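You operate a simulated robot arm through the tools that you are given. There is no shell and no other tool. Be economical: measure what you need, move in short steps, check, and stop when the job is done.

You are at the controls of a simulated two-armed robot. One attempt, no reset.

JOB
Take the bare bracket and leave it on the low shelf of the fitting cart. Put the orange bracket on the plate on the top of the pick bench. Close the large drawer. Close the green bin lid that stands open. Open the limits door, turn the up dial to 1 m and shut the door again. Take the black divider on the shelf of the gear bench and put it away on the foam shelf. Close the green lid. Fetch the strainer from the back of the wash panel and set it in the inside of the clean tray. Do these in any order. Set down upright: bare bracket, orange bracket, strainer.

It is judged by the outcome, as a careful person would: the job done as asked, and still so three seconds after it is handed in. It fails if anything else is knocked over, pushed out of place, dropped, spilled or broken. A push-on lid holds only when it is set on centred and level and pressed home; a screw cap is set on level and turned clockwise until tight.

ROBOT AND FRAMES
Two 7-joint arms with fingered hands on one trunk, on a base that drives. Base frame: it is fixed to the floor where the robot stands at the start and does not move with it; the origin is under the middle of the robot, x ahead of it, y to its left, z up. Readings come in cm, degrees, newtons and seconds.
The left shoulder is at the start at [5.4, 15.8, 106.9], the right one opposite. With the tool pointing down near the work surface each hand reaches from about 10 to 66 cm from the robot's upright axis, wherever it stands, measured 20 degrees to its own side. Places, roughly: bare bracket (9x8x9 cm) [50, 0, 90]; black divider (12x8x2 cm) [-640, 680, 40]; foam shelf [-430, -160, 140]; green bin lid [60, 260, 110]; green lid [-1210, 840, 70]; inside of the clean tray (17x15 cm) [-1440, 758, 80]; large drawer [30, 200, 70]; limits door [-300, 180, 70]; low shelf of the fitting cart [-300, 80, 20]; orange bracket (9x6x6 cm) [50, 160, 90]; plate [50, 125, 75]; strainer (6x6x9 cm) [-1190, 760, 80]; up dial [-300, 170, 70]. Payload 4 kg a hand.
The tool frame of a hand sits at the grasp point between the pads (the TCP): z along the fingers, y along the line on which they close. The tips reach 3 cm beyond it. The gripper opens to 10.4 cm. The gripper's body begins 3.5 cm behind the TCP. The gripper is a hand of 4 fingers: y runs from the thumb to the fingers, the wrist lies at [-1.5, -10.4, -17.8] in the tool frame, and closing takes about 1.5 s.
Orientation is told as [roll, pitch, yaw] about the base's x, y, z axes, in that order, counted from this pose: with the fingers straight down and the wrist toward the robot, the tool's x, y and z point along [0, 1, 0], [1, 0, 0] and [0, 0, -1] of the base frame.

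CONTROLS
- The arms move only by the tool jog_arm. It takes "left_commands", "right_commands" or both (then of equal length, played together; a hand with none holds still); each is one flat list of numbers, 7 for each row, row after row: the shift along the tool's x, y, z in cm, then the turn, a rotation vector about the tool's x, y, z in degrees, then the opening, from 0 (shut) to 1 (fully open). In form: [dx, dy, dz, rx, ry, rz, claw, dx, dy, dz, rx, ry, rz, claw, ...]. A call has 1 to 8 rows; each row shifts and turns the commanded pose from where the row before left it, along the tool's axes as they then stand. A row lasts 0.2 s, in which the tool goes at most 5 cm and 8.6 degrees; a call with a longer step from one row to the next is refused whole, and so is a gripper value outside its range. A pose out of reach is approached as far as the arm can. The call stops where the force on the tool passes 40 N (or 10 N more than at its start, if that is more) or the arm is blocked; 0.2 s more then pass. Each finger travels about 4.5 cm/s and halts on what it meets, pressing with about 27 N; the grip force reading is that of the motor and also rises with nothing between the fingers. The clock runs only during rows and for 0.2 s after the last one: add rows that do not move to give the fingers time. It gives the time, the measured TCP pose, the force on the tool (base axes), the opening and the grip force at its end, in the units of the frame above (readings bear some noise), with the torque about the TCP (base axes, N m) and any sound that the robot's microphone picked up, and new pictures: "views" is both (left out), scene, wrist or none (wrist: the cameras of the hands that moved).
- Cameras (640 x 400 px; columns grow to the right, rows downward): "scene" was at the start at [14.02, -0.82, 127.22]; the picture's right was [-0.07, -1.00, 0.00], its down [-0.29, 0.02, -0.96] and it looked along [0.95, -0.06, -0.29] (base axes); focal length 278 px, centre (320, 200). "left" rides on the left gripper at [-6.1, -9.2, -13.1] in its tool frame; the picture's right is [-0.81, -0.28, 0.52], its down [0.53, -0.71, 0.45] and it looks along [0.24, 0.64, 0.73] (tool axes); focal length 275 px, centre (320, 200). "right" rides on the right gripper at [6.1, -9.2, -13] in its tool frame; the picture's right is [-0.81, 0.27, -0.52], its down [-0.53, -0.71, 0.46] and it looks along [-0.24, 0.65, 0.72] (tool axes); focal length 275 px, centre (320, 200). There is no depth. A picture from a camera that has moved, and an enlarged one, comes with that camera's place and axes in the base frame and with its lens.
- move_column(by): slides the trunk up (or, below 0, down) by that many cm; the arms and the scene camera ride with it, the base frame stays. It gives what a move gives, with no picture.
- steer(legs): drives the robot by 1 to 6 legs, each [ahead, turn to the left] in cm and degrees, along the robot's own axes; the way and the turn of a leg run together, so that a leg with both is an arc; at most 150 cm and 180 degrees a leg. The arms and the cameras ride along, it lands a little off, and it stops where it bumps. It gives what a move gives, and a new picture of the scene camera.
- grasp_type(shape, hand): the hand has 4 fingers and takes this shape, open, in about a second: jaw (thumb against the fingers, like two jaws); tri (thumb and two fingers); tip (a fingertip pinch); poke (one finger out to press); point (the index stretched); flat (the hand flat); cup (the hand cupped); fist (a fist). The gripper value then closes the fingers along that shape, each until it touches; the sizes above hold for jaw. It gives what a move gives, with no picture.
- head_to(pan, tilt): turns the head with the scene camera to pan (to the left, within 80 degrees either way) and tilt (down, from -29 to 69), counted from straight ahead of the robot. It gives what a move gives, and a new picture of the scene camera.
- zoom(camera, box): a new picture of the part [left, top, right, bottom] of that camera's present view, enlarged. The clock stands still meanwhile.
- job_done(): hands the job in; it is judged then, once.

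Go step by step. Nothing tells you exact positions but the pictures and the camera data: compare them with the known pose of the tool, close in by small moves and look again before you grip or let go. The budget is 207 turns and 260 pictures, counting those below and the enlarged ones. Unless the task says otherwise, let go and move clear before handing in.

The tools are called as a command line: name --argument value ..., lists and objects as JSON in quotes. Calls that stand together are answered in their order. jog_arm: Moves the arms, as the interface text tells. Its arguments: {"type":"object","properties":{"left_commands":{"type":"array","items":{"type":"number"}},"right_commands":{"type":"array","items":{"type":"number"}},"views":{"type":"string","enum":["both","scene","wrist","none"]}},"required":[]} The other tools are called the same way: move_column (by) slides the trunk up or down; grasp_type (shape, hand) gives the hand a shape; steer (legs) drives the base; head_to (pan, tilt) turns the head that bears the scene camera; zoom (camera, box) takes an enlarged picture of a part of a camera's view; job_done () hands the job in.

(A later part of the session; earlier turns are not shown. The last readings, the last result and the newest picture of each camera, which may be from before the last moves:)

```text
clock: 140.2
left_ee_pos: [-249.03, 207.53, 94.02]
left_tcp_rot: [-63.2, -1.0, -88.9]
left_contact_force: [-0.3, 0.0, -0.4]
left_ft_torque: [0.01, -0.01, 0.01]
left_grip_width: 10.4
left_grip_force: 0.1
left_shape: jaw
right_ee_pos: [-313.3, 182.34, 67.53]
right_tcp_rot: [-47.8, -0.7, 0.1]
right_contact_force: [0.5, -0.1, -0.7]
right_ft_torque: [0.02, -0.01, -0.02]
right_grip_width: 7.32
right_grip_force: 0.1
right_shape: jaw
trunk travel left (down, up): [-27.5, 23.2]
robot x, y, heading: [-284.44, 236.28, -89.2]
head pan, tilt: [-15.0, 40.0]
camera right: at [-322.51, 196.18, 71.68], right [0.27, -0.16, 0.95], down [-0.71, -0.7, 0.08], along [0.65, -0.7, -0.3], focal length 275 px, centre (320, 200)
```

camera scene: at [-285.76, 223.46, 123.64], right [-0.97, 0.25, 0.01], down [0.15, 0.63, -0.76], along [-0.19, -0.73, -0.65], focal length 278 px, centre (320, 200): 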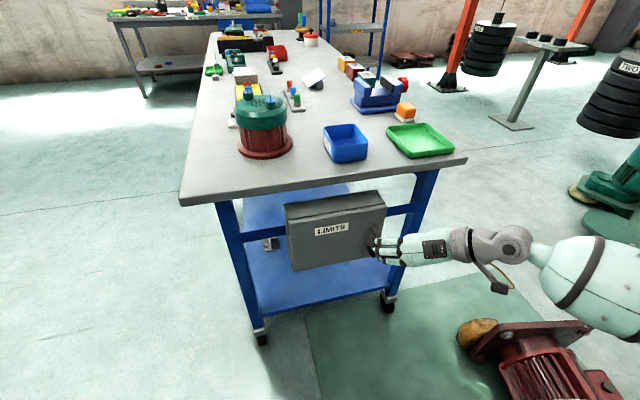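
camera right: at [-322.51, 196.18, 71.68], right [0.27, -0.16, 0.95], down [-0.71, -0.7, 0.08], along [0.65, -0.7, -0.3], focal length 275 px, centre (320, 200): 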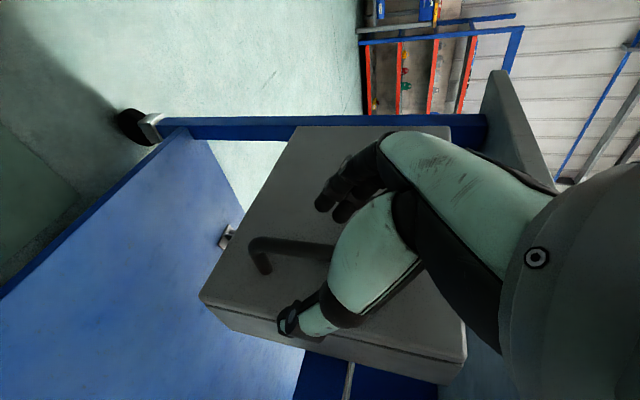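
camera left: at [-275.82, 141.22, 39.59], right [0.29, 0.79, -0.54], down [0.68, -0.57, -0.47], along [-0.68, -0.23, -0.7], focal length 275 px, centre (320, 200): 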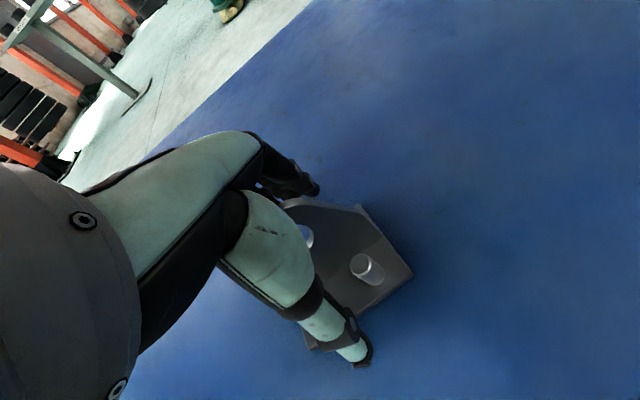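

The bar runs between thumb and fingers. I close on it.

jog_arm --right_commands '[0, 0, 0, 0, 0, 0, 0.3, 0, 0, 0, 0, 0, 0, 0, 0, 0, 0, 0, 0, 0, 0, 0, 0, 0, 0, 0, 0, 0, 0, 0, 0, 0, 0, 0, 0, 0, 0, 0, 0, 0, 0, 0, 0, 0, 0, 0, 0, 0, 0]' --views "wrist"

```text
clock: 141.8
left_ee_pos: [-249.07, 207.53, 93.89]
left_tcp_rot: [-63.3, -0.9, -89.0]
left_contact_force: [-0.3, -0.8, -0.9]
left_ft_torque: [-0.01, -0.01, 0.01]
left_grip_width: 10.39
left_grip_force: 0.2
left_shape: jaw
right_ee_pos: [-313.38, 182.43, 67.51]
right_tcp_rot: [-47.7, -0.6, 0.0]
right_contact_force: [1.1, 2.8, -0.4]
right_ft_torque: [0.09, 0.09, 0.09]
right_grip_width: 0.57
right_grip_force: 27.3
right_shape: jaw
trunk travel left (down, up): [-27.5, 23.2]
robot x, y, heading: [-284.43, 236.39, -89.2]
head pan, tilt: [-15.0, 40.0]
camera right: at [-322.52, 196.2, 71.66], right [0.27, -0.16, 0.95], down [-0.71, -0.7, 0.08], along [0.65, -0.7, -0.3], focal length 275 px, centre (320, 200)
```

right: 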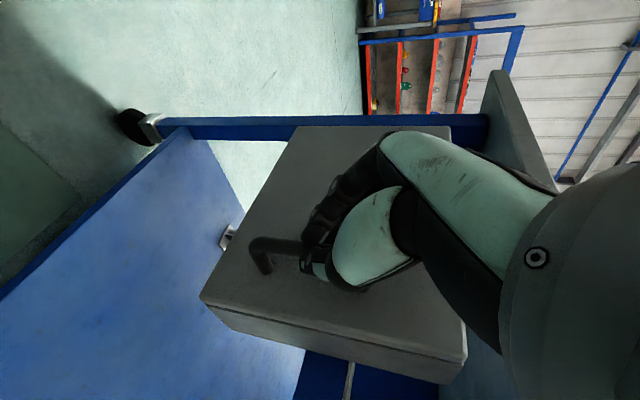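

Gripped. I pull along the door's arc about the left hinge, turning the hand with it.

jog_arm --right_commands '[1.34, 0.57, -1.49, 3.7, 0, 3.35, 0, 1.34, 0.57, -1.49, 3.7, 0, 3.35, 0, 1.34, 0.57, -1.49, 3.7, 0, 3.35, 0, 1.34, 0.57, -1.49, 3.7, 0, 3.35, 0, 1.34, 0.57, -1.49, 3.7, 0, 3.35, 0, 1.34, 0.57, -1.49, 3.7, 0, 3.35, 0]'

```text
clock: 143.2
left_ee_pos: [-248.82, 207.54, 93.9]
left_tcp_rot: [-63.5, -0.9, -88.8]
left_contact_force: [-0.4, -0.4, -0.6]
left_ft_torque: [0.02, -0.01, 0.01]
left_grip_width: 10.4
left_grip_force: 0.1
left_shape: jaw
right_ee_pos: [-307.36, 193.4, 67.68]
right_tcp_rot: [-47.4, -0.5, -29.9]
right_contact_force: [16.3, -14.9, -0.6]
right_ft_torque: [-0.02, -0.22, 0.45]
right_grip_width: 0.56
right_grip_force: 27.6
right_shape: jaw
trunk travel left (down, up): [-27.5, 23.2]
robot x, y, heading: [-284.52, 236.11, -89.3]
head pan, tilt: [-15.0, 40.0]
camera scene: at [-285.58, 223.31, 123.63], right [-0.97, 0.25, 0.01], down [0.15, 0.63, -0.76], along [-0.2, -0.73, -0.65], focal length 278 px, centre (320, 200)
camera right: at [-308.4, 209.88, 71.81], right [0.15, -0.28, 0.95], down [-0.97, -0.25, 0.08], along [0.21, -0.93, -0.3], focal length 275 px, centre (320, 200)
```

scene: 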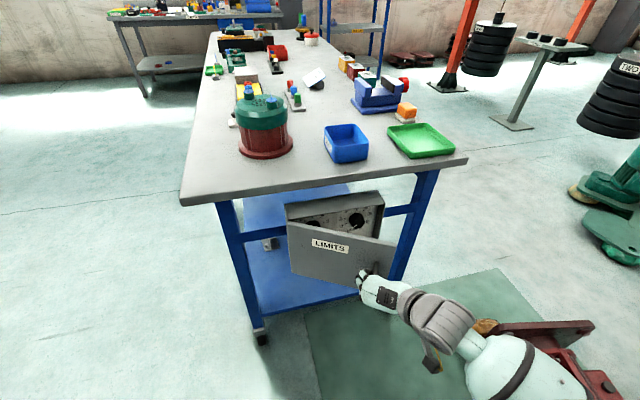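
right: 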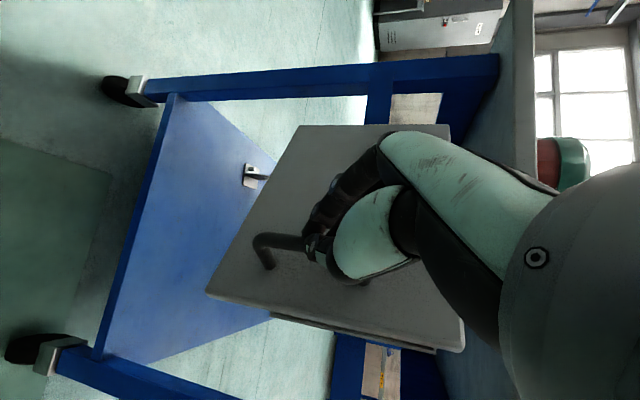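

The door swings open (30°) and dials show inside. I continue the arc slightly tighter.

jog_arm --right_commands '[1.2, 0.8, -1.35, 3.7, 0, 3.35, 0, 1.3, 0.75, -1.42, 3.7, 0, 3.35, 0, 1.3, 0.75, -1.42, 3.7, 0, 3.35, 0, 1.3, 0.75, -1.42, 3.7, 0, 3.35, 0, 1.3, 0.75, -1.42, 3.7, 0, 3.35, 0, 1.3, 0.75, -1.42, 3.7, 0, 3.35, 0, 1.3, 0.75, -1.42, 3.7, 0, 3.35, 0, 1.3, 0.75, -1.42, 3.7, 0, 3.35, 0]'

```text
clock: 144.5
left_ee_pos: [-249.64, 208.95, 94.56]
left_tcp_rot: [-62.9, -2.0, -88.9]
left_contact_force: [-0.5, 0.4, 0.5]
left_ft_torque: [0.0, 0.01, 0.03]
left_grip_width: 10.4
left_grip_force: 0.0
left_shape: jaw
right_ee_pos: [-306.43, 198.63, 71.26]
right_tcp_rot: [-58.5, -0.5, -58.2]
right_contact_force: [-0.3, -0.4, 0.0]
right_ft_torque: [-0.02, -0.03, 0.01]
right_grip_width: 0.52
right_grip_force: 26.7
right_shape: jaw
trunk travel left (down, up): [-27.5, 23.2]
robot x, y, heading: [-284.57, 236.85, -89.4]
head pan, tilt: [-15.0, 40.0]
stopped in row 6 (right hand): the arm was blocked; the commanded pose is now the measured one
camera scene: at [-285.85, 223.8, 123.55], right [-0.97, 0.25, 0.01], down [0.15, 0.63, -0.76], along [-0.19, -0.74, -0.65], focal length 278 px, centre (320, 200)
camera right: at [-299.11, 213.98, 72.77], right [0.15, -0.22, 0.96], down [-0.94, 0.26, 0.21], along [-0.29, -0.94, -0.17], focal length 275 px, centre (320, 200)
```

scene: 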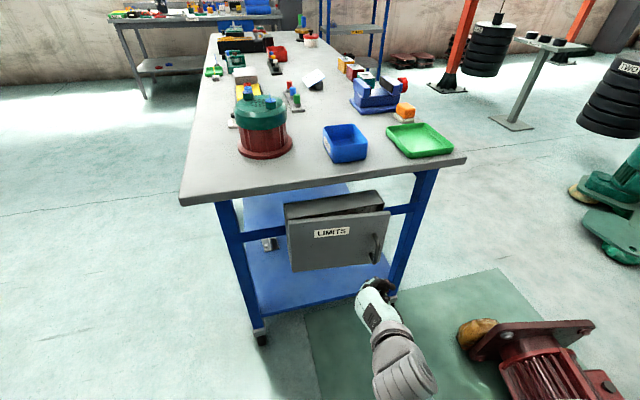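
right: 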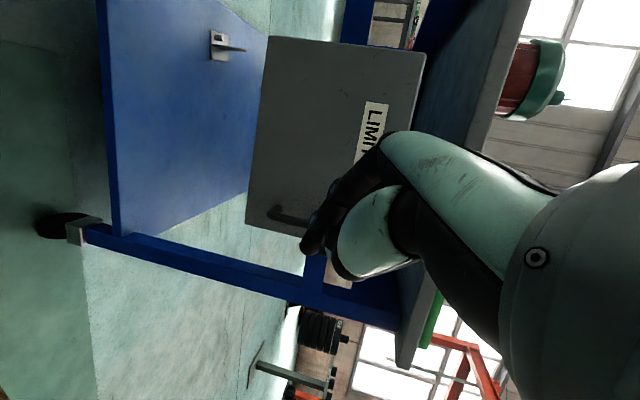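

The grip slipped and the door fell back, still slightly ajar. I look closer.

zoom --camera "scene" --box '[260, 175, 420, 275]'

jog_arm --right_commands '[0, -2, -4, 0, 0, 0, 0.4, -2, -2, -3, -3, 0, -6, 0.6, -2, -2, -3, -3, 0, -6, 0.6, -2, -2, 0, -3, 0, -6, 0.6, 0, 0, 0, -3, 0, -6, 0.6]' --views "both"

```text
4.00 times, centred on (340, 225) of scene
camera zoom: at [-285.85, 223.8, 123.55], right [-0.97, 0.25, 0.01], down [0.15, 0.63, -0.76], along [-0.19, -0.74, -0.65], focal length 1113 px, centre (240, 100)
```

zoom: 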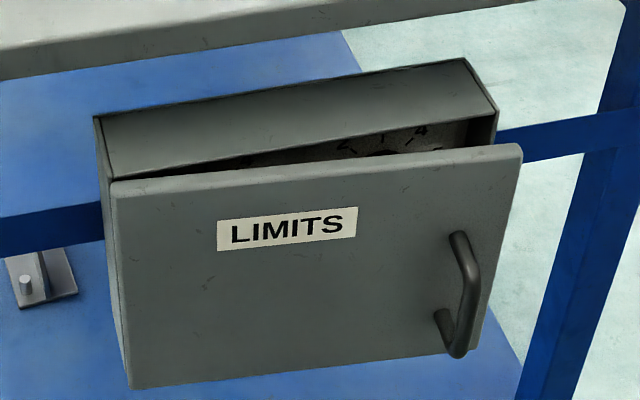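

```text
clock: 144.9
left_ee_pos: [-250.21, 209.88, 95.16]
left_tcp_rot: [-62.6, -2.7, -88.8]
left_contact_force: [-0.1, 0.7, 0.2]
left_ft_torque: [0.0, 0.04, 0.04]
left_grip_width: 10.42
left_grip_force: 0.2
left_shape: jaw
right_ee_pos: [-306.42, 201.65, 73.48]
right_tcp_rot: [-60.5, -0.4, -58.6]
right_contact_force: [-0.1, 0.1, 0.2]
right_ft_torque: [-0.03, -0.06, 0.0]
right_grip_width: 3.98
right_grip_force: 0.1
right_shape: jaw
trunk travel left (down, up): [-27.5, 23.2]
robot x, y, heading: [-284.86, 236.54, -89.3]
head pan, tilt: [-15.0, 40.0]
stopped in row 1 (right hand): the force on the tool passed its limit at 109 N (the readings are from after the stop); the commanded pose is now the measured one
camera scene: at [-285.79, 223.8, 123.65], right [-0.97, 0.25, 0.01], down [0.15, 0.63, -0.76], along [-0.19, -0.74, -0.65], focal length 278 px, centre (320, 200)
camera right: at [-298.86, 216.91, 74.51], right [0.18, -0.2, 0.96], down [-0.93, 0.27, 0.23], along [-0.31, -0.94, -0.14], focal length 275 px, centre (320, 200)
```

scene: 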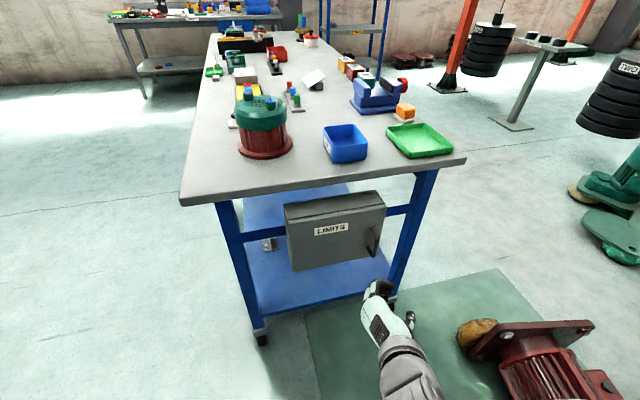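
right: 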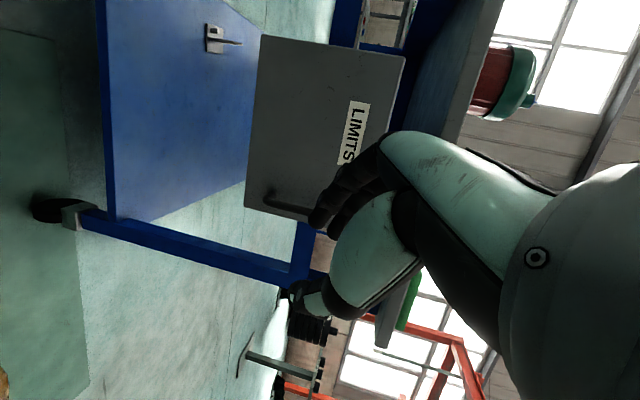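

The right arm is cramped near the body. I back the base up, then reverse the hand's turn.

steer --legs '[[-22, 0]]'

jog_arm --right_commands '[-1.3, -0.75, 1.42, -3.7, 0, -3.35, 0.6, -1.3, -0.75, 1.42, -3.7, 0, -3.35, 0.6, -1.3, -0.75, 1.42, -3.7, 0, -3.35, 0.6, -1.3, -0.75, 1.42, -3.7, 0, -3.35, 0.6, -1.3, -0.75, 1.42, -3.7, 0, -3.35, 0.6, -1.3, -0.75, 1.42, -3.7, 0, -3.35, 0.6]' --views "both"

```text
clock: 146.6
left_ee_pos: [-250.52, 230.61, 94.84]
left_tcp_rot: [-62.4, -2.0, -89.4]
left_contact_force: [0.2, 1.2, 0.3]
left_ft_torque: [-0.03, -0.03, 0.01]
left_grip_width: 10.41
left_grip_force: 0.1
left_shape: jaw
right_ee_pos: [-306.83, 222.82, 73.14]
right_tcp_rot: [-60.1, 0.0, -59.1]
right_contact_force: [0.5, -0.4, 0.7]
right_ft_torque: [0.02, -0.02, -0.02]
right_grip_width: 4.14
right_grip_force: 0.0
right_shape: jaw
trunk travel left (down, up): [-27.5, 23.2]
robot x, y, heading: [-284.64, 258.26, -89.8]
head pan, tilt: [-15.0, 40.0]
camera scene: at [-286.04, 245.85, 123.7], right [-0.97, 0.25, 0.01], down [0.16, 0.63, -0.76], along [-0.2, -0.74, -0.65], focal length 278 px, centre (320, 200)
```

scene: 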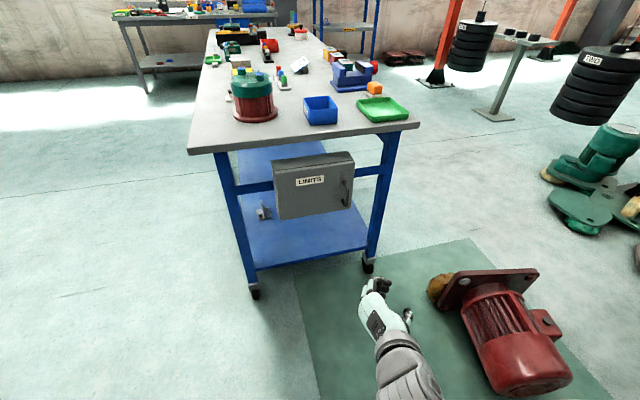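

```text
clock: 148.0
left_ee_pos: [-251.3, 231.27, 95.32]
left_tcp_rot: [-62.2, -2.5, -89.3]
left_contact_force: [-0.2, 0.4, 0.1]
left_ft_torque: [0.0, 0.03, -0.02]
left_grip_width: 10.39
left_grip_force: 0.0
left_shape: jaw
right_ee_pos: [-318.39, 219.0, 75.69]
right_tcp_rot: [-58.8, 5.8, -29.8]
right_contact_force: [-1.0, 0.6, -1.1]
right_ft_torque: [0.01, -0.03, 0.0]
right_grip_width: 6.21
right_grip_force: 0.0
right_shape: jaw
trunk travel left (down, up): [-27.5, 23.2]
robot x, y, heading: [-285.09, 258.23, -89.7]
head pan, tilt: [-15.0, 40.0]
camera scene: at [-286.08, 245.31, 123.64], right [-0.97, 0.25, 0.01], down [0.16, 0.63, -0.76], along [-0.2, -0.73, -0.65], focal length 278 px, centre (320, 200)
camera right: at [-319.07, 235.85, 78.06], right [0.33, -0.16, 0.93], down [-0.93, -0.24, 0.29], along [0.17, -0.96, -0.23], focal length 275 px, centre (320, 200)
```

scene: 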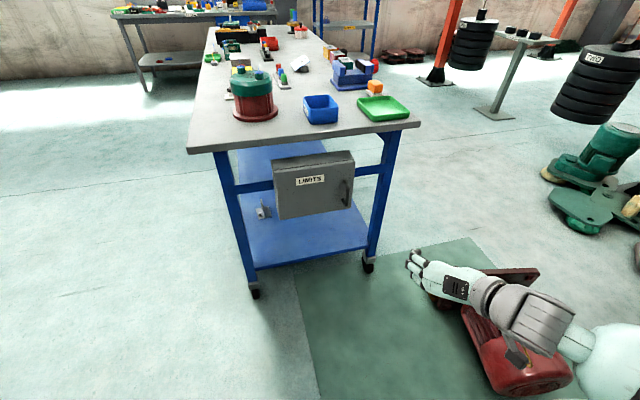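
right: 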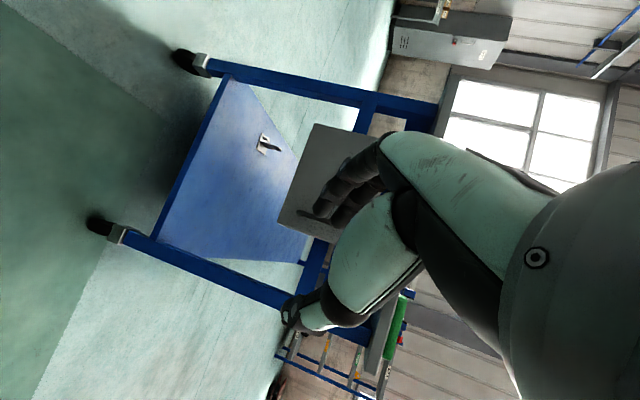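

Recovered. I straighten the hand to face the door, and close in with the base a bit farther back than before.

jog_arm --right_commands '[0, 0, 0, -7, 2.7, -2.5, 0.7, 0, 0, 0, -7, 2.7, -2.5, 0.7, 0, 0, 0, -7, 2.7, -2.5, 0.7, 0, 0, 0, -7, 2.7, -2.5, 0.7]' --views "none"

steer --legs '[[13, 0]]'

```text
clock: 149.0
left_ee_pos: [-251.36, 231.17, 95.21]
left_tcp_rot: [-62.3, -2.5, -89.3]
left_contact_force: [-0.5, 0.1, 0.1]
left_ft_torque: [-0.02, 0.04, -0.03]
left_grip_width: 10.4
left_grip_force: 0.1
left_shape: jaw
right_ee_pos: [-318.29, 219.32, 74.93]
right_tcp_rot: [-47.8, 1.0, -7.6]
right_contact_force: [-0.5, -0.2, 0.3]
right_ft_torque: [-0.02, 0.01, 0.0]
right_grip_width: 7.25
right_grip_force: 0.1
right_shape: jaw
right hand out of reach, approached as far as the arm can: row 4
trunk travel left (down, up): [-27.5, 23.2]
robot x, y, heading: [-284.62, 258.54, -89.5]
head pan, tilt: [-15.0, 40.0]
```

```text
clock: 150.3
left_ee_pos: [-251.07, 220.17, 95.8]
left_tcp_rot: [-62.3, -3.3, -89.2]
left_contact_force: [0.6, -0.4, -0.6]
left_ft_torque: [0.02, -0.01, -0.02]
left_grip_width: 10.41
left_grip_force: 0.0
left_shape: jaw
right_ee_pos: [-318.48, 207.81, 75.67]
right_tcp_rot: [-48.6, 0.7, -7.7]
right_contact_force: [-0.5, 0.4, -0.5]
right_ft_torque: [-0.02, -0.01, -0.06]
right_grip_width: 7.24
right_grip_force: 0.0
right_shape: jaw
trunk travel left (down, up): [-27.5, 23.2]
robot x, y, heading: [-284.5, 245.52, -89.7]
head pan, tilt: [-15.0, 40.0]
camera scene: at [-286.03, 236.33, 123.99], right [-0.97, 0.25, 0.0], down [0.16, 0.61, -0.78], along [-0.2, -0.75, -0.63], focal length 278 px, centre (320, 200)
```

scene: 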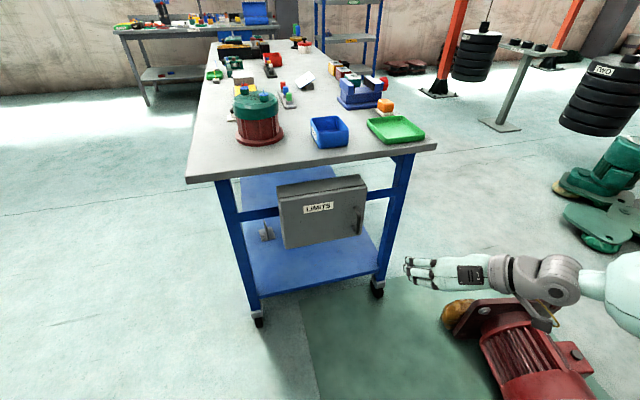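

Moving the hand back to the pregrasp in front of the handle.

jog_arm --right_commands '[-2.7, 1.83, 2.95, 0, 0, 0, 0.7, -2.7, 1.83, 2.95, 0, 0, 0, 0.7, -2.7, 1.83, 2.95, 0, 0, 0, 0.7, -2.7, 1.83, 2.95, 0, 0, 0, 0.7, 0, 0, 0, 0, 0, 0, 0.7]' --views "wrist"

```text
clock: 151.5
left_ee_pos: [-251.63, 218.24, 95.17]
left_tcp_rot: [-62.1, -2.1, -89.2]
left_contact_force: [-0.5, 0.0, -1.1]
left_ft_torque: [0.02, 0.01, -0.02]
left_grip_width: 10.39
left_grip_force: 0.1
left_shape: jaw
right_ee_pos: [-313.79, 189.75, 74.53]
right_tcp_rot: [-47.3, 0.6, -7.7]
right_contact_force: [-0.6, -0.2, 0.3]
right_ft_torque: [0.01, 0.0, 0.0]
right_grip_width: 7.27
right_grip_force: 0.0
right_shape: jaw
trunk travel left (down, up): [-27.5, 23.2]
robot x, y, heading: [-284.55, 245.59, -89.4]
head pan, tilt: [-15.0, 40.0]
camera right: at [-320.99, 204.54, 78.99], right [0.26, -0.21, 0.94], down [-0.8, -0.59, 0.09], along [0.54, -0.78, -0.32], focal length 275 px, centre (320, 200)
```

right: 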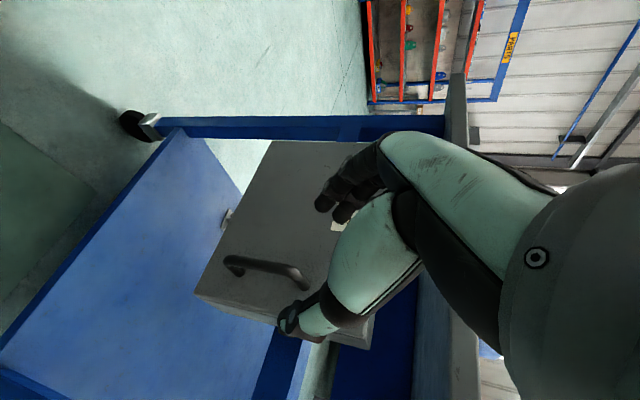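

Lined up; I advance and grip the bar in one go.

jog_arm --right_commands '[0, 0.6, 3.8, 0, 0, 0, 0.7, 0, 0.6, 3.8, 0, 0, 0, 0.7, 0, 0.4, 4, 0, 0, 0, 0.7, 0, 0, 0, 0, 0, 0, 0.3, 0, 0, 0, 0, 0, 0, 0, 0, 0, 0, 0, 0, 0, 0, 0, 0, 0, 0, 0, 0, 0, 0, 0, 0, 0, 0, 0, 0]' --views "wrist"

```text
clock: 153.3
left_ee_pos: [-251.67, 218.37, 95.39]
left_tcp_rot: [-61.8, -2.2, -89.3]
left_contact_force: [0.0, 0.7, -0.9]
left_ft_torque: [-0.01, -0.02, 0.0]
left_grip_width: 10.4
left_grip_force: 0.2
left_shape: jaw
right_ee_pos: [-313.39, 181.03, 66.8]
right_tcp_rot: [-47.6, 0.6, -7.8]
right_contact_force: [-0.1, 11.9, 0.2]
right_ft_torque: [-0.25, -0.13, 0.82]
right_grip_width: 0.0
right_grip_force: 17.0
right_shape: jaw
trunk travel left (down, up): [-27.5, 23.2]
robot x, y, heading: [-285.06, 245.74, -89.4]
head pan, tilt: [-15.0, 40.0]
camera right: at [-320.61, 195.88, 71.17], right [0.26, -0.2, 0.94], down [-0.8, -0.59, 0.09], along [0.54, -0.78, -0.32], focal length 275 px, centre (320, 200)
```

right: 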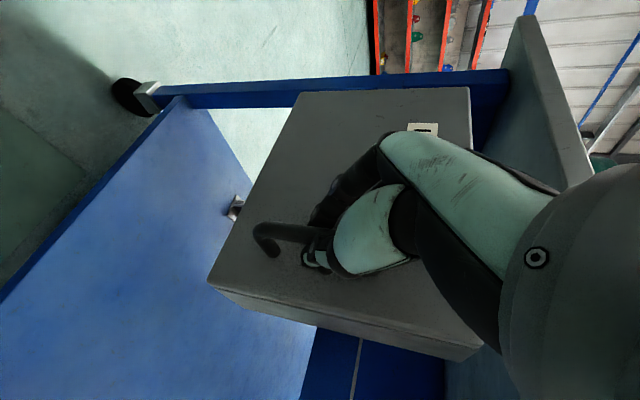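

The fingers have closed behind the bar, a good hook. I pull along the arc again.

jog_arm --right_commands '[1.36, 0.35, -1.55, 3.7, 0, 3.35, 0, 1.36, 0.4, -1.55, 3.7, 0, 3.35, 0, 1.36, 0.45, -1.55, 3.7, 0, 3.35, 0, 1.36, 0.45, -1.55, 3.7, 0, 3.35, 0, 1.36, 0.45, -1.55, 3.7, 0, 3.35, 0, 1.36, 0.45, -1.55, 3.7, 0, 3.35, 0, 1.36, 0.45, -1.55, 3.7, 0, 3.35, 0]'

```text
clock: 154.9
left_ee_pos: [-251.77, 218.35, 95.51]
left_tcp_rot: [-61.9, -2.5, -89.3]
left_contact_force: [0.2, 1.0, -0.9]
left_ft_torque: [-0.01, 0.0, 0.02]
left_grip_width: 10.4
left_grip_force: 0.0
left_shape: jaw
right_ee_pos: [-305.29, 193.01, 66.95]
right_tcp_rot: [-47.7, 0.8, -43.0]
right_contact_force: [-18.0, 24.0, -9.7]
right_ft_torque: [0.28, 0.3, 0.38]
right_grip_width: 0.0
right_grip_force: 26.9
right_shape: jaw
trunk travel left (down, up): [-27.5, 23.2]
robot x, y, heading: [-285.07, 245.86, -89.9]
head pan, tilt: [-15.0, 40.0]
camera scene: at [-286.14, 232.67, 123.65], right [-0.97, 0.25, 0.01], down [0.16, 0.63, -0.76], along [-0.2, -0.73, -0.65], focal length 278 px, centre (320, 200)
camera right: at [-302.61, 209.41, 71.29], right [0.1, -0.32, 0.94], down [-0.99, -0.02, 0.1], along [-0.01, -0.95, -0.32], focal length 275 px, centre (320, 200)
```

scene: 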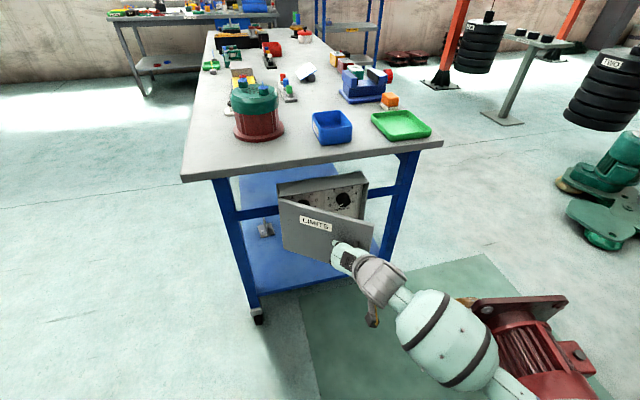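
right: 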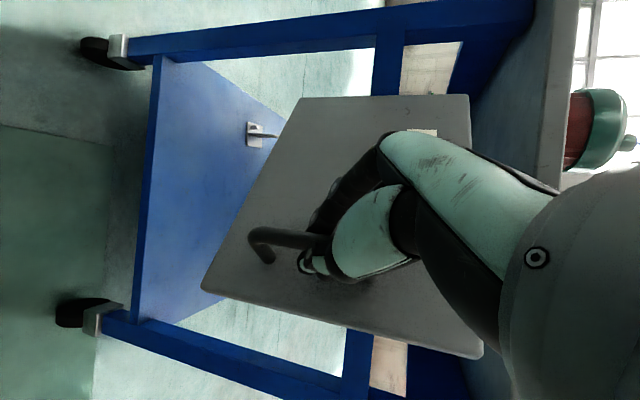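

About 33° open. I continue, mostly translating with little added hand turn.

jog_arm --right_commands '[1.35, 0.1, -1.52, 1.2, 0, 1.1, 0, 1.35, 0.25, -1.52, 1.2, 0, 1.1, 0, 1.35, 0.35, -1.52, 1.2, 0, 1.1, 0, 1.35, 0.45, -1.52, 1.2, 0, 1.1, 0]'

```text
clock: 155.9
left_ee_pos: [-251.78, 217.8, 95.39]
left_tcp_rot: [-61.8, -2.0, -89.3]
left_contact_force: [0.1, 0.6, -1.0]
left_ft_torque: [-0.05, -0.03, -0.02]
left_grip_width: 10.4
left_grip_force: 0.0
left_shape: jaw
right_ee_pos: [-301.0, 196.69, 67.47]
right_tcp_rot: [-49.3, 1.0, -50.5]
right_contact_force: [1.4, -0.6, -36.1]
right_ft_torque: [0.57, -0.03, 0.22]
right_grip_width: 0.0
right_grip_force: 27.2
right_shape: jaw
trunk travel left (down, up): [-27.5, 23.2]
robot x, y, heading: [-284.45, 245.39, -89.7]
head pan, tilt: [-15.0, 40.0]
camera scene: at [-286.14, 231.86, 123.62], right [-0.97, 0.25, 0.01], down [0.16, 0.64, -0.76], along [-0.2, -0.73, -0.66], focal length 278 px, centre (320, 200)
camera right: at [-296.02, 212.59, 71.4], right [0.08, -0.31, 0.95], down [-0.99, 0.11, 0.12], along [-0.14, -0.94, -0.3], focal length 275 px, centre (320, 200)
```

scene: 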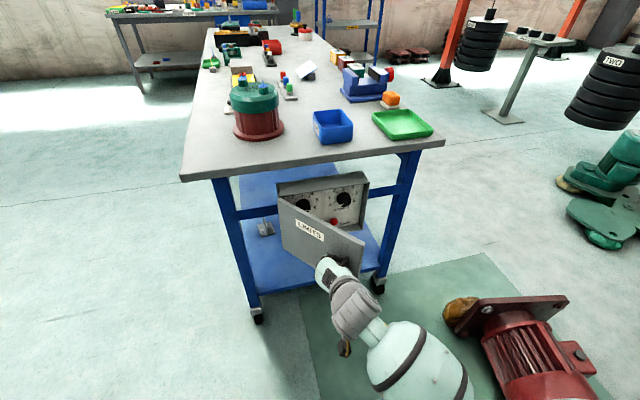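
right: 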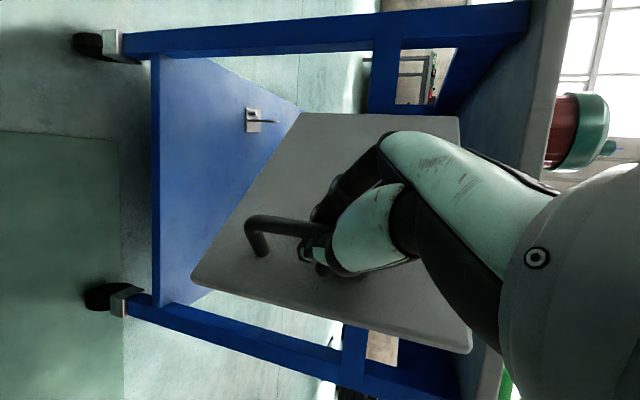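

About 50° open. I release the bar and back the hand off along the fingers.

jog_arm --right_commands '[0.3, 0, 0.2, 0, 0, 0, 0, 0, 0, 0, 0, 0, 0, 0.3, 0, 0, 0, 0, 0, 0, 0.5, 0, 0, 0, 0, 0, 0, 0.6, 0, 0, 0, 0, 0, 0, 0.6, 0, 0, -2, 0, 0, 0, 0.6, 0, 0, -3, 0, 0, 0, 0.6, 0, 0, -3, 0, 0, 0, 0.6]'

```text
clock: 157.9
left_ee_pos: [-252.46, 219.34, 95.93]
left_tcp_rot: [-61.7, -3.1, -89.3]
left_contact_force: [-0.1, 0.2, 0.8]
left_ft_torque: [0.0, 0.0, 0.03]
left_grip_width: 10.4
left_grip_force: 0.1
left_shape: jaw
right_ee_pos: [-301.72, 200.36, 73.46]
right_tcp_rot: [-51.0, -0.7, -56.7]
right_contact_force: [0.2, -0.8, -0.2]
right_ft_torque: [0.0, -0.03, 0.04]
right_grip_width: 6.24
right_grip_force: 0.1
right_shape: jaw
trunk travel left (down, up): [-27.5, 23.2]
robot x, y, heading: [-284.78, 245.59, -89.8]
head pan, tilt: [-15.0, 40.0]
stopped in row 8 (right hand): the arm was blocked; the commanded pose is now the measured one
camera scene: at [-286.11, 232.58, 123.56], right [-0.97, 0.25, 0.01], down [0.16, 0.63, -0.76], along [-0.2, -0.73, -0.65], focal length 278 px, centre (320, 200)
camera right: at [-294.99, 215.76, 76.89], right [0.05, -0.28, 0.96], down [-0.97, 0.22, 0.12], along [-0.24, -0.93, -0.26], focal length 275 px, centre (320, 200)
```

scene: 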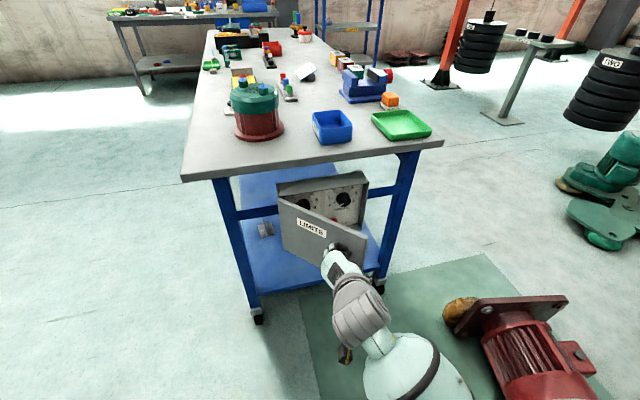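
right: 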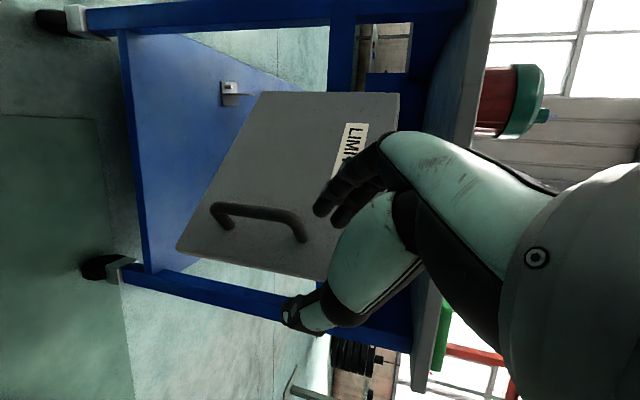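

I back the base a bit, then turn the hand straight and move it right, to get round the door's free edge.

steer --legs '[[-14, 0]]'

jog_arm --right_commands '[0, -1.5, 0, -6.2, 0, -5.4, 0.3, 0, -1.5, 0, -6.2, 0, -5.4, 0.2, 0, -1.5, 0, -6.2, 0, -5.4, 0.2, 0, -1.5, 0, -6.2, 0, -5.4, 0.2, 0, -1.5, 0, -6.2, 0, -5.4, 0.2, 0, -1.5, 0, -6.2, 0, -5.4, 0.2, 0, -2, 0, -4, 0, -3.6, 0.2]'

```text
clock: 159.3
left_ee_pos: [-252.41, 232.85, 95.83]
left_tcp_rot: [-61.5, -2.6, -89.2]
left_contact_force: [-0.4, 0.5, 0.1]
left_ft_torque: [0.01, 0.01, -0.03]
left_grip_width: 10.4
left_grip_force: 0.1
left_shape: jaw
right_ee_pos: [-301.7, 213.73, 73.3]
right_tcp_rot: [-50.7, -0.4, -56.7]
right_contact_force: [-0.3, 0.3, 0.1]
right_ft_torque: [-0.02, -0.01, -0.02]
right_grip_width: 6.26
right_grip_force: 0.2
right_shape: jaw
trunk travel left (down, up): [-27.5, 23.2]
robot x, y, heading: [-284.63, 259.66, -89.8]
head pan, tilt: [-15.0, 40.0]
camera scene: at [-286.03, 245.96, 123.56], right [-0.97, 0.25, 0.01], down [0.16, 0.64, -0.76], along [-0.2, -0.73, -0.66], focal length 278 px, centre (320, 200)
```

scene: 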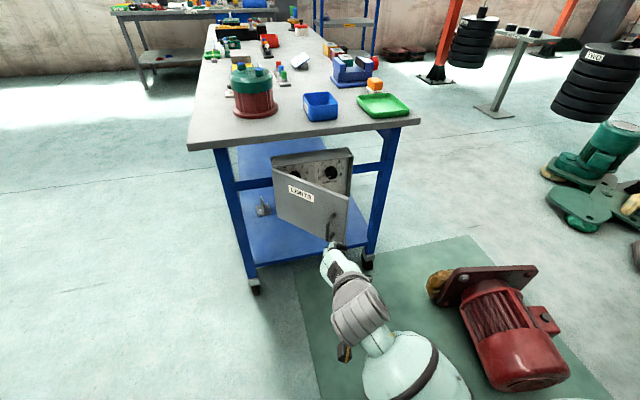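

```text
clock: 160.9
left_ee_pos: [-253.02, 234.32, 96.4]
left_tcp_rot: [-61.3, -3.6, -89.3]
left_contact_force: [0.8, -0.3, 1.1]
left_ft_torque: [-0.06, 0.0, -0.03]
left_grip_width: 10.41
left_grip_force: 0.0
left_shape: jaw
right_ee_pos: [-310.76, 219.98, 73.77]
right_tcp_rot: [-51.2, 0.9, -1.9]
right_contact_force: [0.5, -0.4, -0.4]
right_ft_torque: [0.01, -0.04, 0.0]
right_grip_width: 2.11
right_grip_force: 0.0
right_shape: jaw
trunk travel left (down, up): [-27.5, 23.2]
robot x, y, heading: [-284.48, 259.85, -89.6]
head pan, tilt: [-15.0, 40.0]
camera scene: at [-286.04, 246.51, 123.63], right [-0.97, 0.25, 0.01], down [0.16, 0.63, -0.76], along [-0.2, -0.73, -0.65], focal length 278 px, centre (320, 200)
camera right: at [-319.42, 234.31, 77.3], right [0.29, -0.12, 0.95], down [-0.73, -0.66, 0.14], along [0.62, -0.74, -0.28], focal length 275 px, centre (320, 200)
```

scene: 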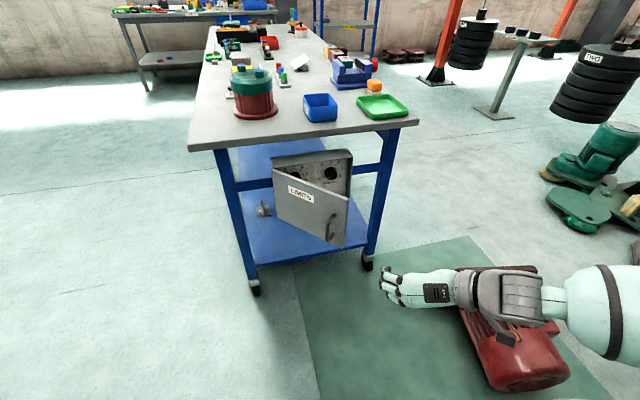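
right: 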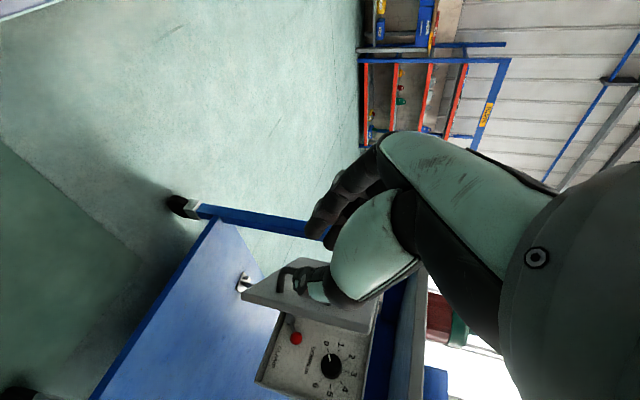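

The door stays open ~40° and the dials can be seen. I zoom in to read them.

zoom --camera "right" --box '[230, 290, 390, 390]'

zoom --camera "scene" --box '[260, 140, 372, 210]'

```text
4.00 times, centred on (310, 340) of right
camera zoom: at [-319.42, 234.31, 77.3], right [0.29, -0.12, 0.95], down [-0.73, -0.66, 0.14], along [0.62, -0.74, -0.28], focal length 1101 px, centre (360, -360)
```

zoom: 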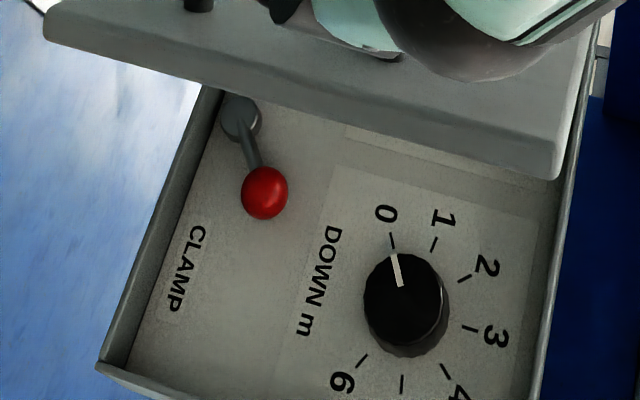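

```text
5.71 times, centred on (316, 175) of scene
camera zoom: at [-286.04, 246.51, 123.63], right [-0.97, 0.25, 0.01], down [0.16, 0.63, -0.76], along [-0.2, -0.73, -0.65], focal length 1590 px, centre (343, 343)
```

zoom: 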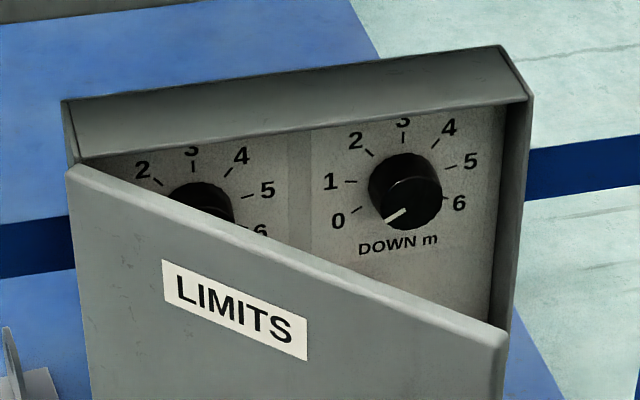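

The right dial is DOWN; the UP dial is behind the door's hinge side, so the door must open past 90°. I go in beside the free edge to push it from inside.

steer --legs '[[12, 0]]'

jog_arm --right_commands '[-2.9, -0.7, 3.6, 0, 0, 0, 0.2, -2.9, -0.5, 3.6, 0, 0, 0, 0.2, -2.9, 0, 3.6, 0, 0, 0, 0.2, 0, 0, 0, 0, 0, 0, 0.1]'

```text
clock: 162.1
left_ee_pos: [-252.75, 224.0, 96.72]
left_tcp_rot: [-61.3, -4.5, -89.0]
left_contact_force: [0.0, 0.0, 0.8]
left_ft_torque: [0.02, 0.04, -0.02]
left_grip_width: 10.39
left_grip_force: 0.1
left_shape: jaw
right_ee_pos: [-310.79, 209.5, 74.53]
right_tcp_rot: [-52.2, 0.9, -1.9]
right_contact_force: [0.1, 0.0, 0.7]
right_ft_torque: [0.06, 0.0, -0.03]
right_grip_width: 2.12
right_grip_force: 0.1
right_shape: jaw
trunk travel left (down, up): [-27.5, 23.2]
robot x, y, heading: [-284.48, 247.4, -89.5]
head pan, tilt: [-15.0, 40.0]
camera scene: at [-285.95, 238.06, 123.96], right [-0.97, 0.25, 0.0], down [0.16, 0.61, -0.78], along [-0.2, -0.75, -0.63], focal length 278 px, centre (320, 200)
```

scene: 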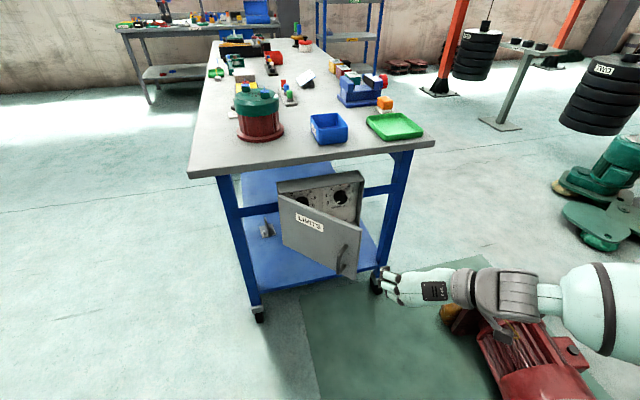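

```text
clock: 163.1
left_ee_pos: [-253.51, 222.25, 96.49]
left_tcp_rot: [-60.9, -3.6, -89.0]
left_contact_force: [-0.7, -1.1, -0.2]
left_ft_torque: [0.0, 0.0, 0.02]
left_grip_width: 10.39
left_grip_force: 0.2
left_shape: jaw
right_ee_pos: [-312.92, 194.36, 73.43]
right_tcp_rot: [-50.9, 0.7, -2.1]
right_contact_force: [-11.7, 10.7, -0.6]
right_ft_torque: [-0.2, -0.18, 0.44]
right_grip_width: 0.88
right_grip_force: 0.1
right_shape: jaw
trunk travel left (down, up): [-27.5, 23.2]
robot x, y, heading: [-284.78, 247.87, -89.4]
head pan, tilt: [-15.0, 40.0]
camera scene: at [-286.1, 234.47, 123.63], right [-0.97, 0.25, 0.01], down [0.16, 0.63, -0.76], along [-0.2, -0.73, -0.65], focal length 278 px, centre (320, 200)
camera right: at [-321.53, 208.72, 77.03], right [0.28, -0.12, 0.95], down [-0.74, -0.66, 0.13], along [0.62, -0.74, -0.28], focal length 275 px, centre (320, 200)
```

scene: 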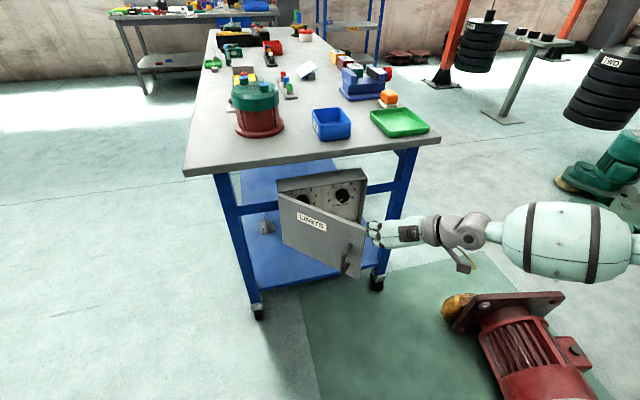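
right: 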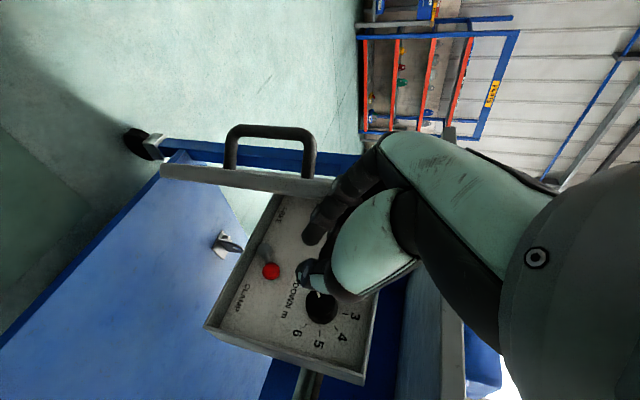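

Fingers bear on the door's edge. I shift right, go 5 cm deeper and then sweep left against the inner face.

jog_arm --right_commands '[0, -2.5, 0, 0, 0, 0, 0.1, -1.5, 0, 2, 0, 0, 0, 0, -1.6, 0, 2, 0, 0, 0, 0, 0, 3, 0, 0, 0, 0, 0, 0, 3, 0, 0, 0, 0, 0, 0, 3, 0, 0, 0, 0, 0, 0, 3, 0, 0, 0, 0, 0]'

```text
clock: 164.7
left_ee_pos: [-253.29, 222.29, 96.57]
left_tcp_rot: [-61.1, -3.6, -89.0]
left_contact_force: [-0.4, 0.1, 0.8]
left_ft_torque: [0.0, 0.02, 0.01]
left_grip_width: 10.39
left_grip_force: 0.2
left_shape: jaw
right_ee_pos: [-303.36, 189.11, 73.66]
right_tcp_rot: [-51.1, 0.6, -1.9]
right_contact_force: [0.1, -0.5, -0.5]
right_ft_torque: [0.03, -0.03, -0.01]
right_grip_width: 0.0
right_grip_force: 26.6
right_shape: jaw
trunk travel left (down, up): [-27.5, 23.2]
robot x, y, heading: [-284.52, 247.52, -89.6]
head pan, tilt: [-15.0, 40.0]
camera scene: at [-285.85, 234.45, 123.63], right [-0.97, 0.25, 0.01], down [0.15, 0.63, -0.76], along [-0.2, -0.73, -0.65], focal length 278 px, centre (320, 200)
camera right: at [-312.0, 203.37, 77.08], right [0.28, -0.12, 0.95], down [-0.73, -0.66, 0.14], along [0.62, -0.74, -0.27], focal length 275 px, centre (320, 200)
```

scene: 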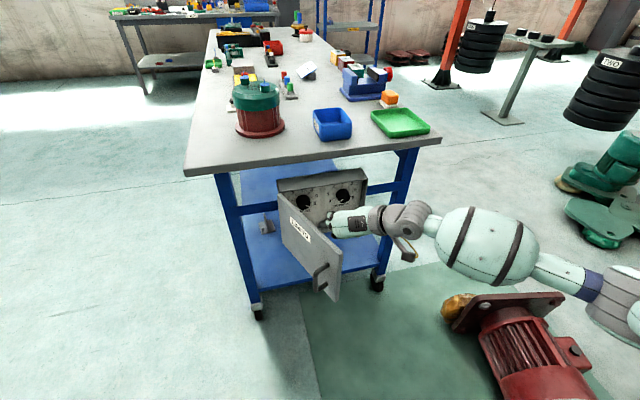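
right: 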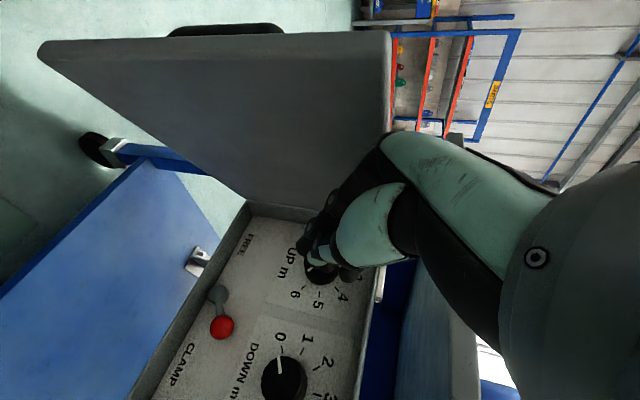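

The door is at ~80°. I look closely at the panel.

zoom --camera "right" --box '[130, 210, 400, 379]'

zoom --camera "scene" --box '[264, 160, 376, 230]'

```text
2.37 times, centred on (265, 294) of right
camera zoom: at [-312.0, 203.37, 77.08], right [0.28, -0.12, 0.95], down [-0.73, -0.66, 0.14], along [0.62, -0.74, -0.27], focal length 652 px, centre (450, -24)
```

zoom: 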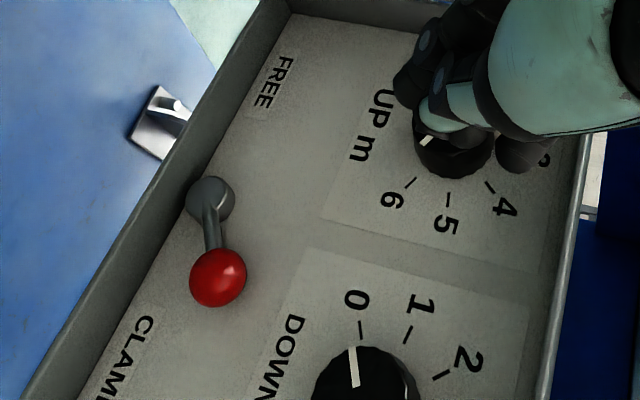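

```text
5.71 times, centred on (320, 195) of scene
camera zoom: at [-285.85, 234.45, 123.63], right [-0.97, 0.25, 0.01], down [0.15, 0.63, -0.76], along [-0.2, -0.73, -0.65], focal length 1590 px, centre (320, 229)
```

zoom: 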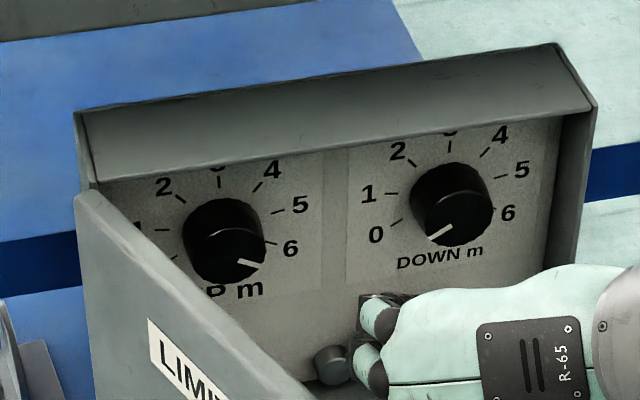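

The UP dial points at 6 (needs to go counterclockwise to 1), and there is a FREE/CLAMP lever now at CLAMP. I first push the door fully aside, then withdraw to view the lever.

jog_arm --right_commands '[0, 3, 0, 0, 0, 0, 0, 0, 3, 0, 0, 0, 0, 0, 0, 3, 0, 0, 0, 0, 0, 0, 3, 0, 0, 0, 0, 0, 1.9, 0, -2.3, 0, 0, 0, 0, 1.9, -2, -2.3, 0, 0, 0, 0, 0, -4, 0, 0, 0, 0, 0, 0, -4, 0, 0, 0, 0, 0]'

```text
clock: 166.5
left_ee_pos: [-253.39, 222.37, 96.46]
left_tcp_rot: [-60.9, -3.7, -89.1]
left_contact_force: [-0.4, -0.6, -0.9]
left_ft_torque: [0.05, 0.0, 0.05]
left_grip_width: 10.38
left_grip_force: 0.1
left_shape: jaw
right_ee_pos: [-301.55, 195.04, 73.42]
right_tcp_rot: [-51.1, 0.6, -1.9]
right_contact_force: [0.2, -0.9, 0.5]
right_ft_torque: [-0.02, 0.02, 0.02]
right_grip_width: 0.0
right_grip_force: 27.0
right_shape: jaw
trunk travel left (down, up): [-27.5, 23.2]
robot x, y, heading: [-284.66, 247.67, -89.6]
head pan, tilt: [-15.0, 40.0]
camera scene: at [-285.97, 234.54, 123.64], right [-0.97, 0.25, 0.01], down [0.16, 0.63, -0.76], along [-0.2, -0.73, -0.65], focal length 278 px, centre (320, 200)
camera right: at [-310.17, 209.36, 76.84], right [0.28, -0.12, 0.95], down [-0.73, -0.67, 0.13], along [0.62, -0.74, -0.27], focal length 275 px, centre (320, 200)
```

scene: 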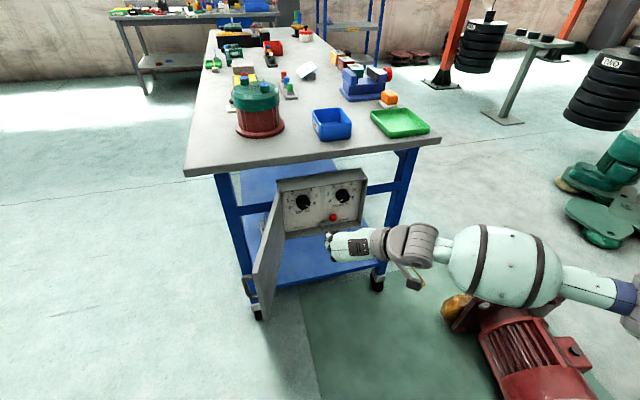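
right: 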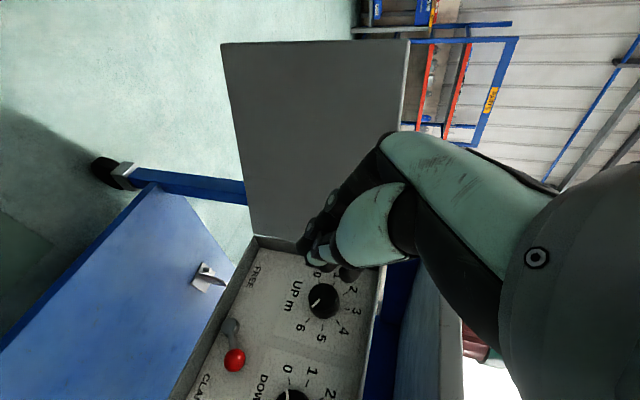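

zoom --camera "scene" --box '[264, 168, 376, 238]'

zoom --camera "right" --box '[170, 240, 394, 380]'

```text
5.71 times, centred on (320, 203) of scene
camera zoom: at [-285.97, 234.54, 123.64], right [-0.97, 0.25, 0.01], down [0.16, 0.63, -0.76], along [-0.2, -0.73, -0.65], focal length 1590 px, centre (320, 183)
```

zoom: 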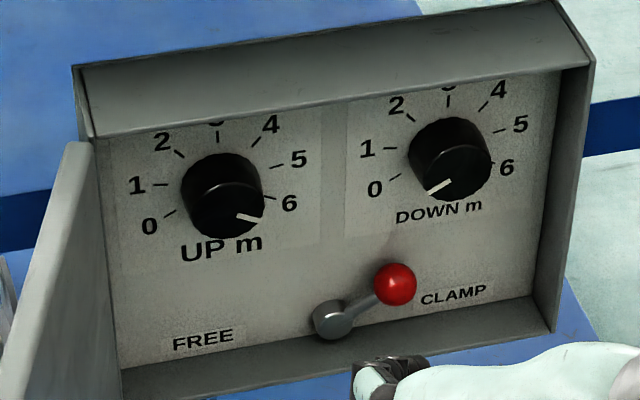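

```text
2.86 times, centred on (282, 310) of right
camera zoom: at [-310.17, 209.36, 76.84], right [0.28, -0.12, 0.95], down [-0.73, -0.67, 0.13], along [0.62, -0.74, -0.27], focal length 786 px, centre (429, -114)
```

zoom: 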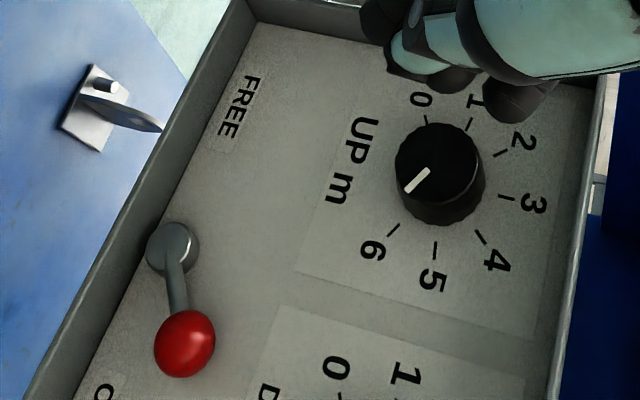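

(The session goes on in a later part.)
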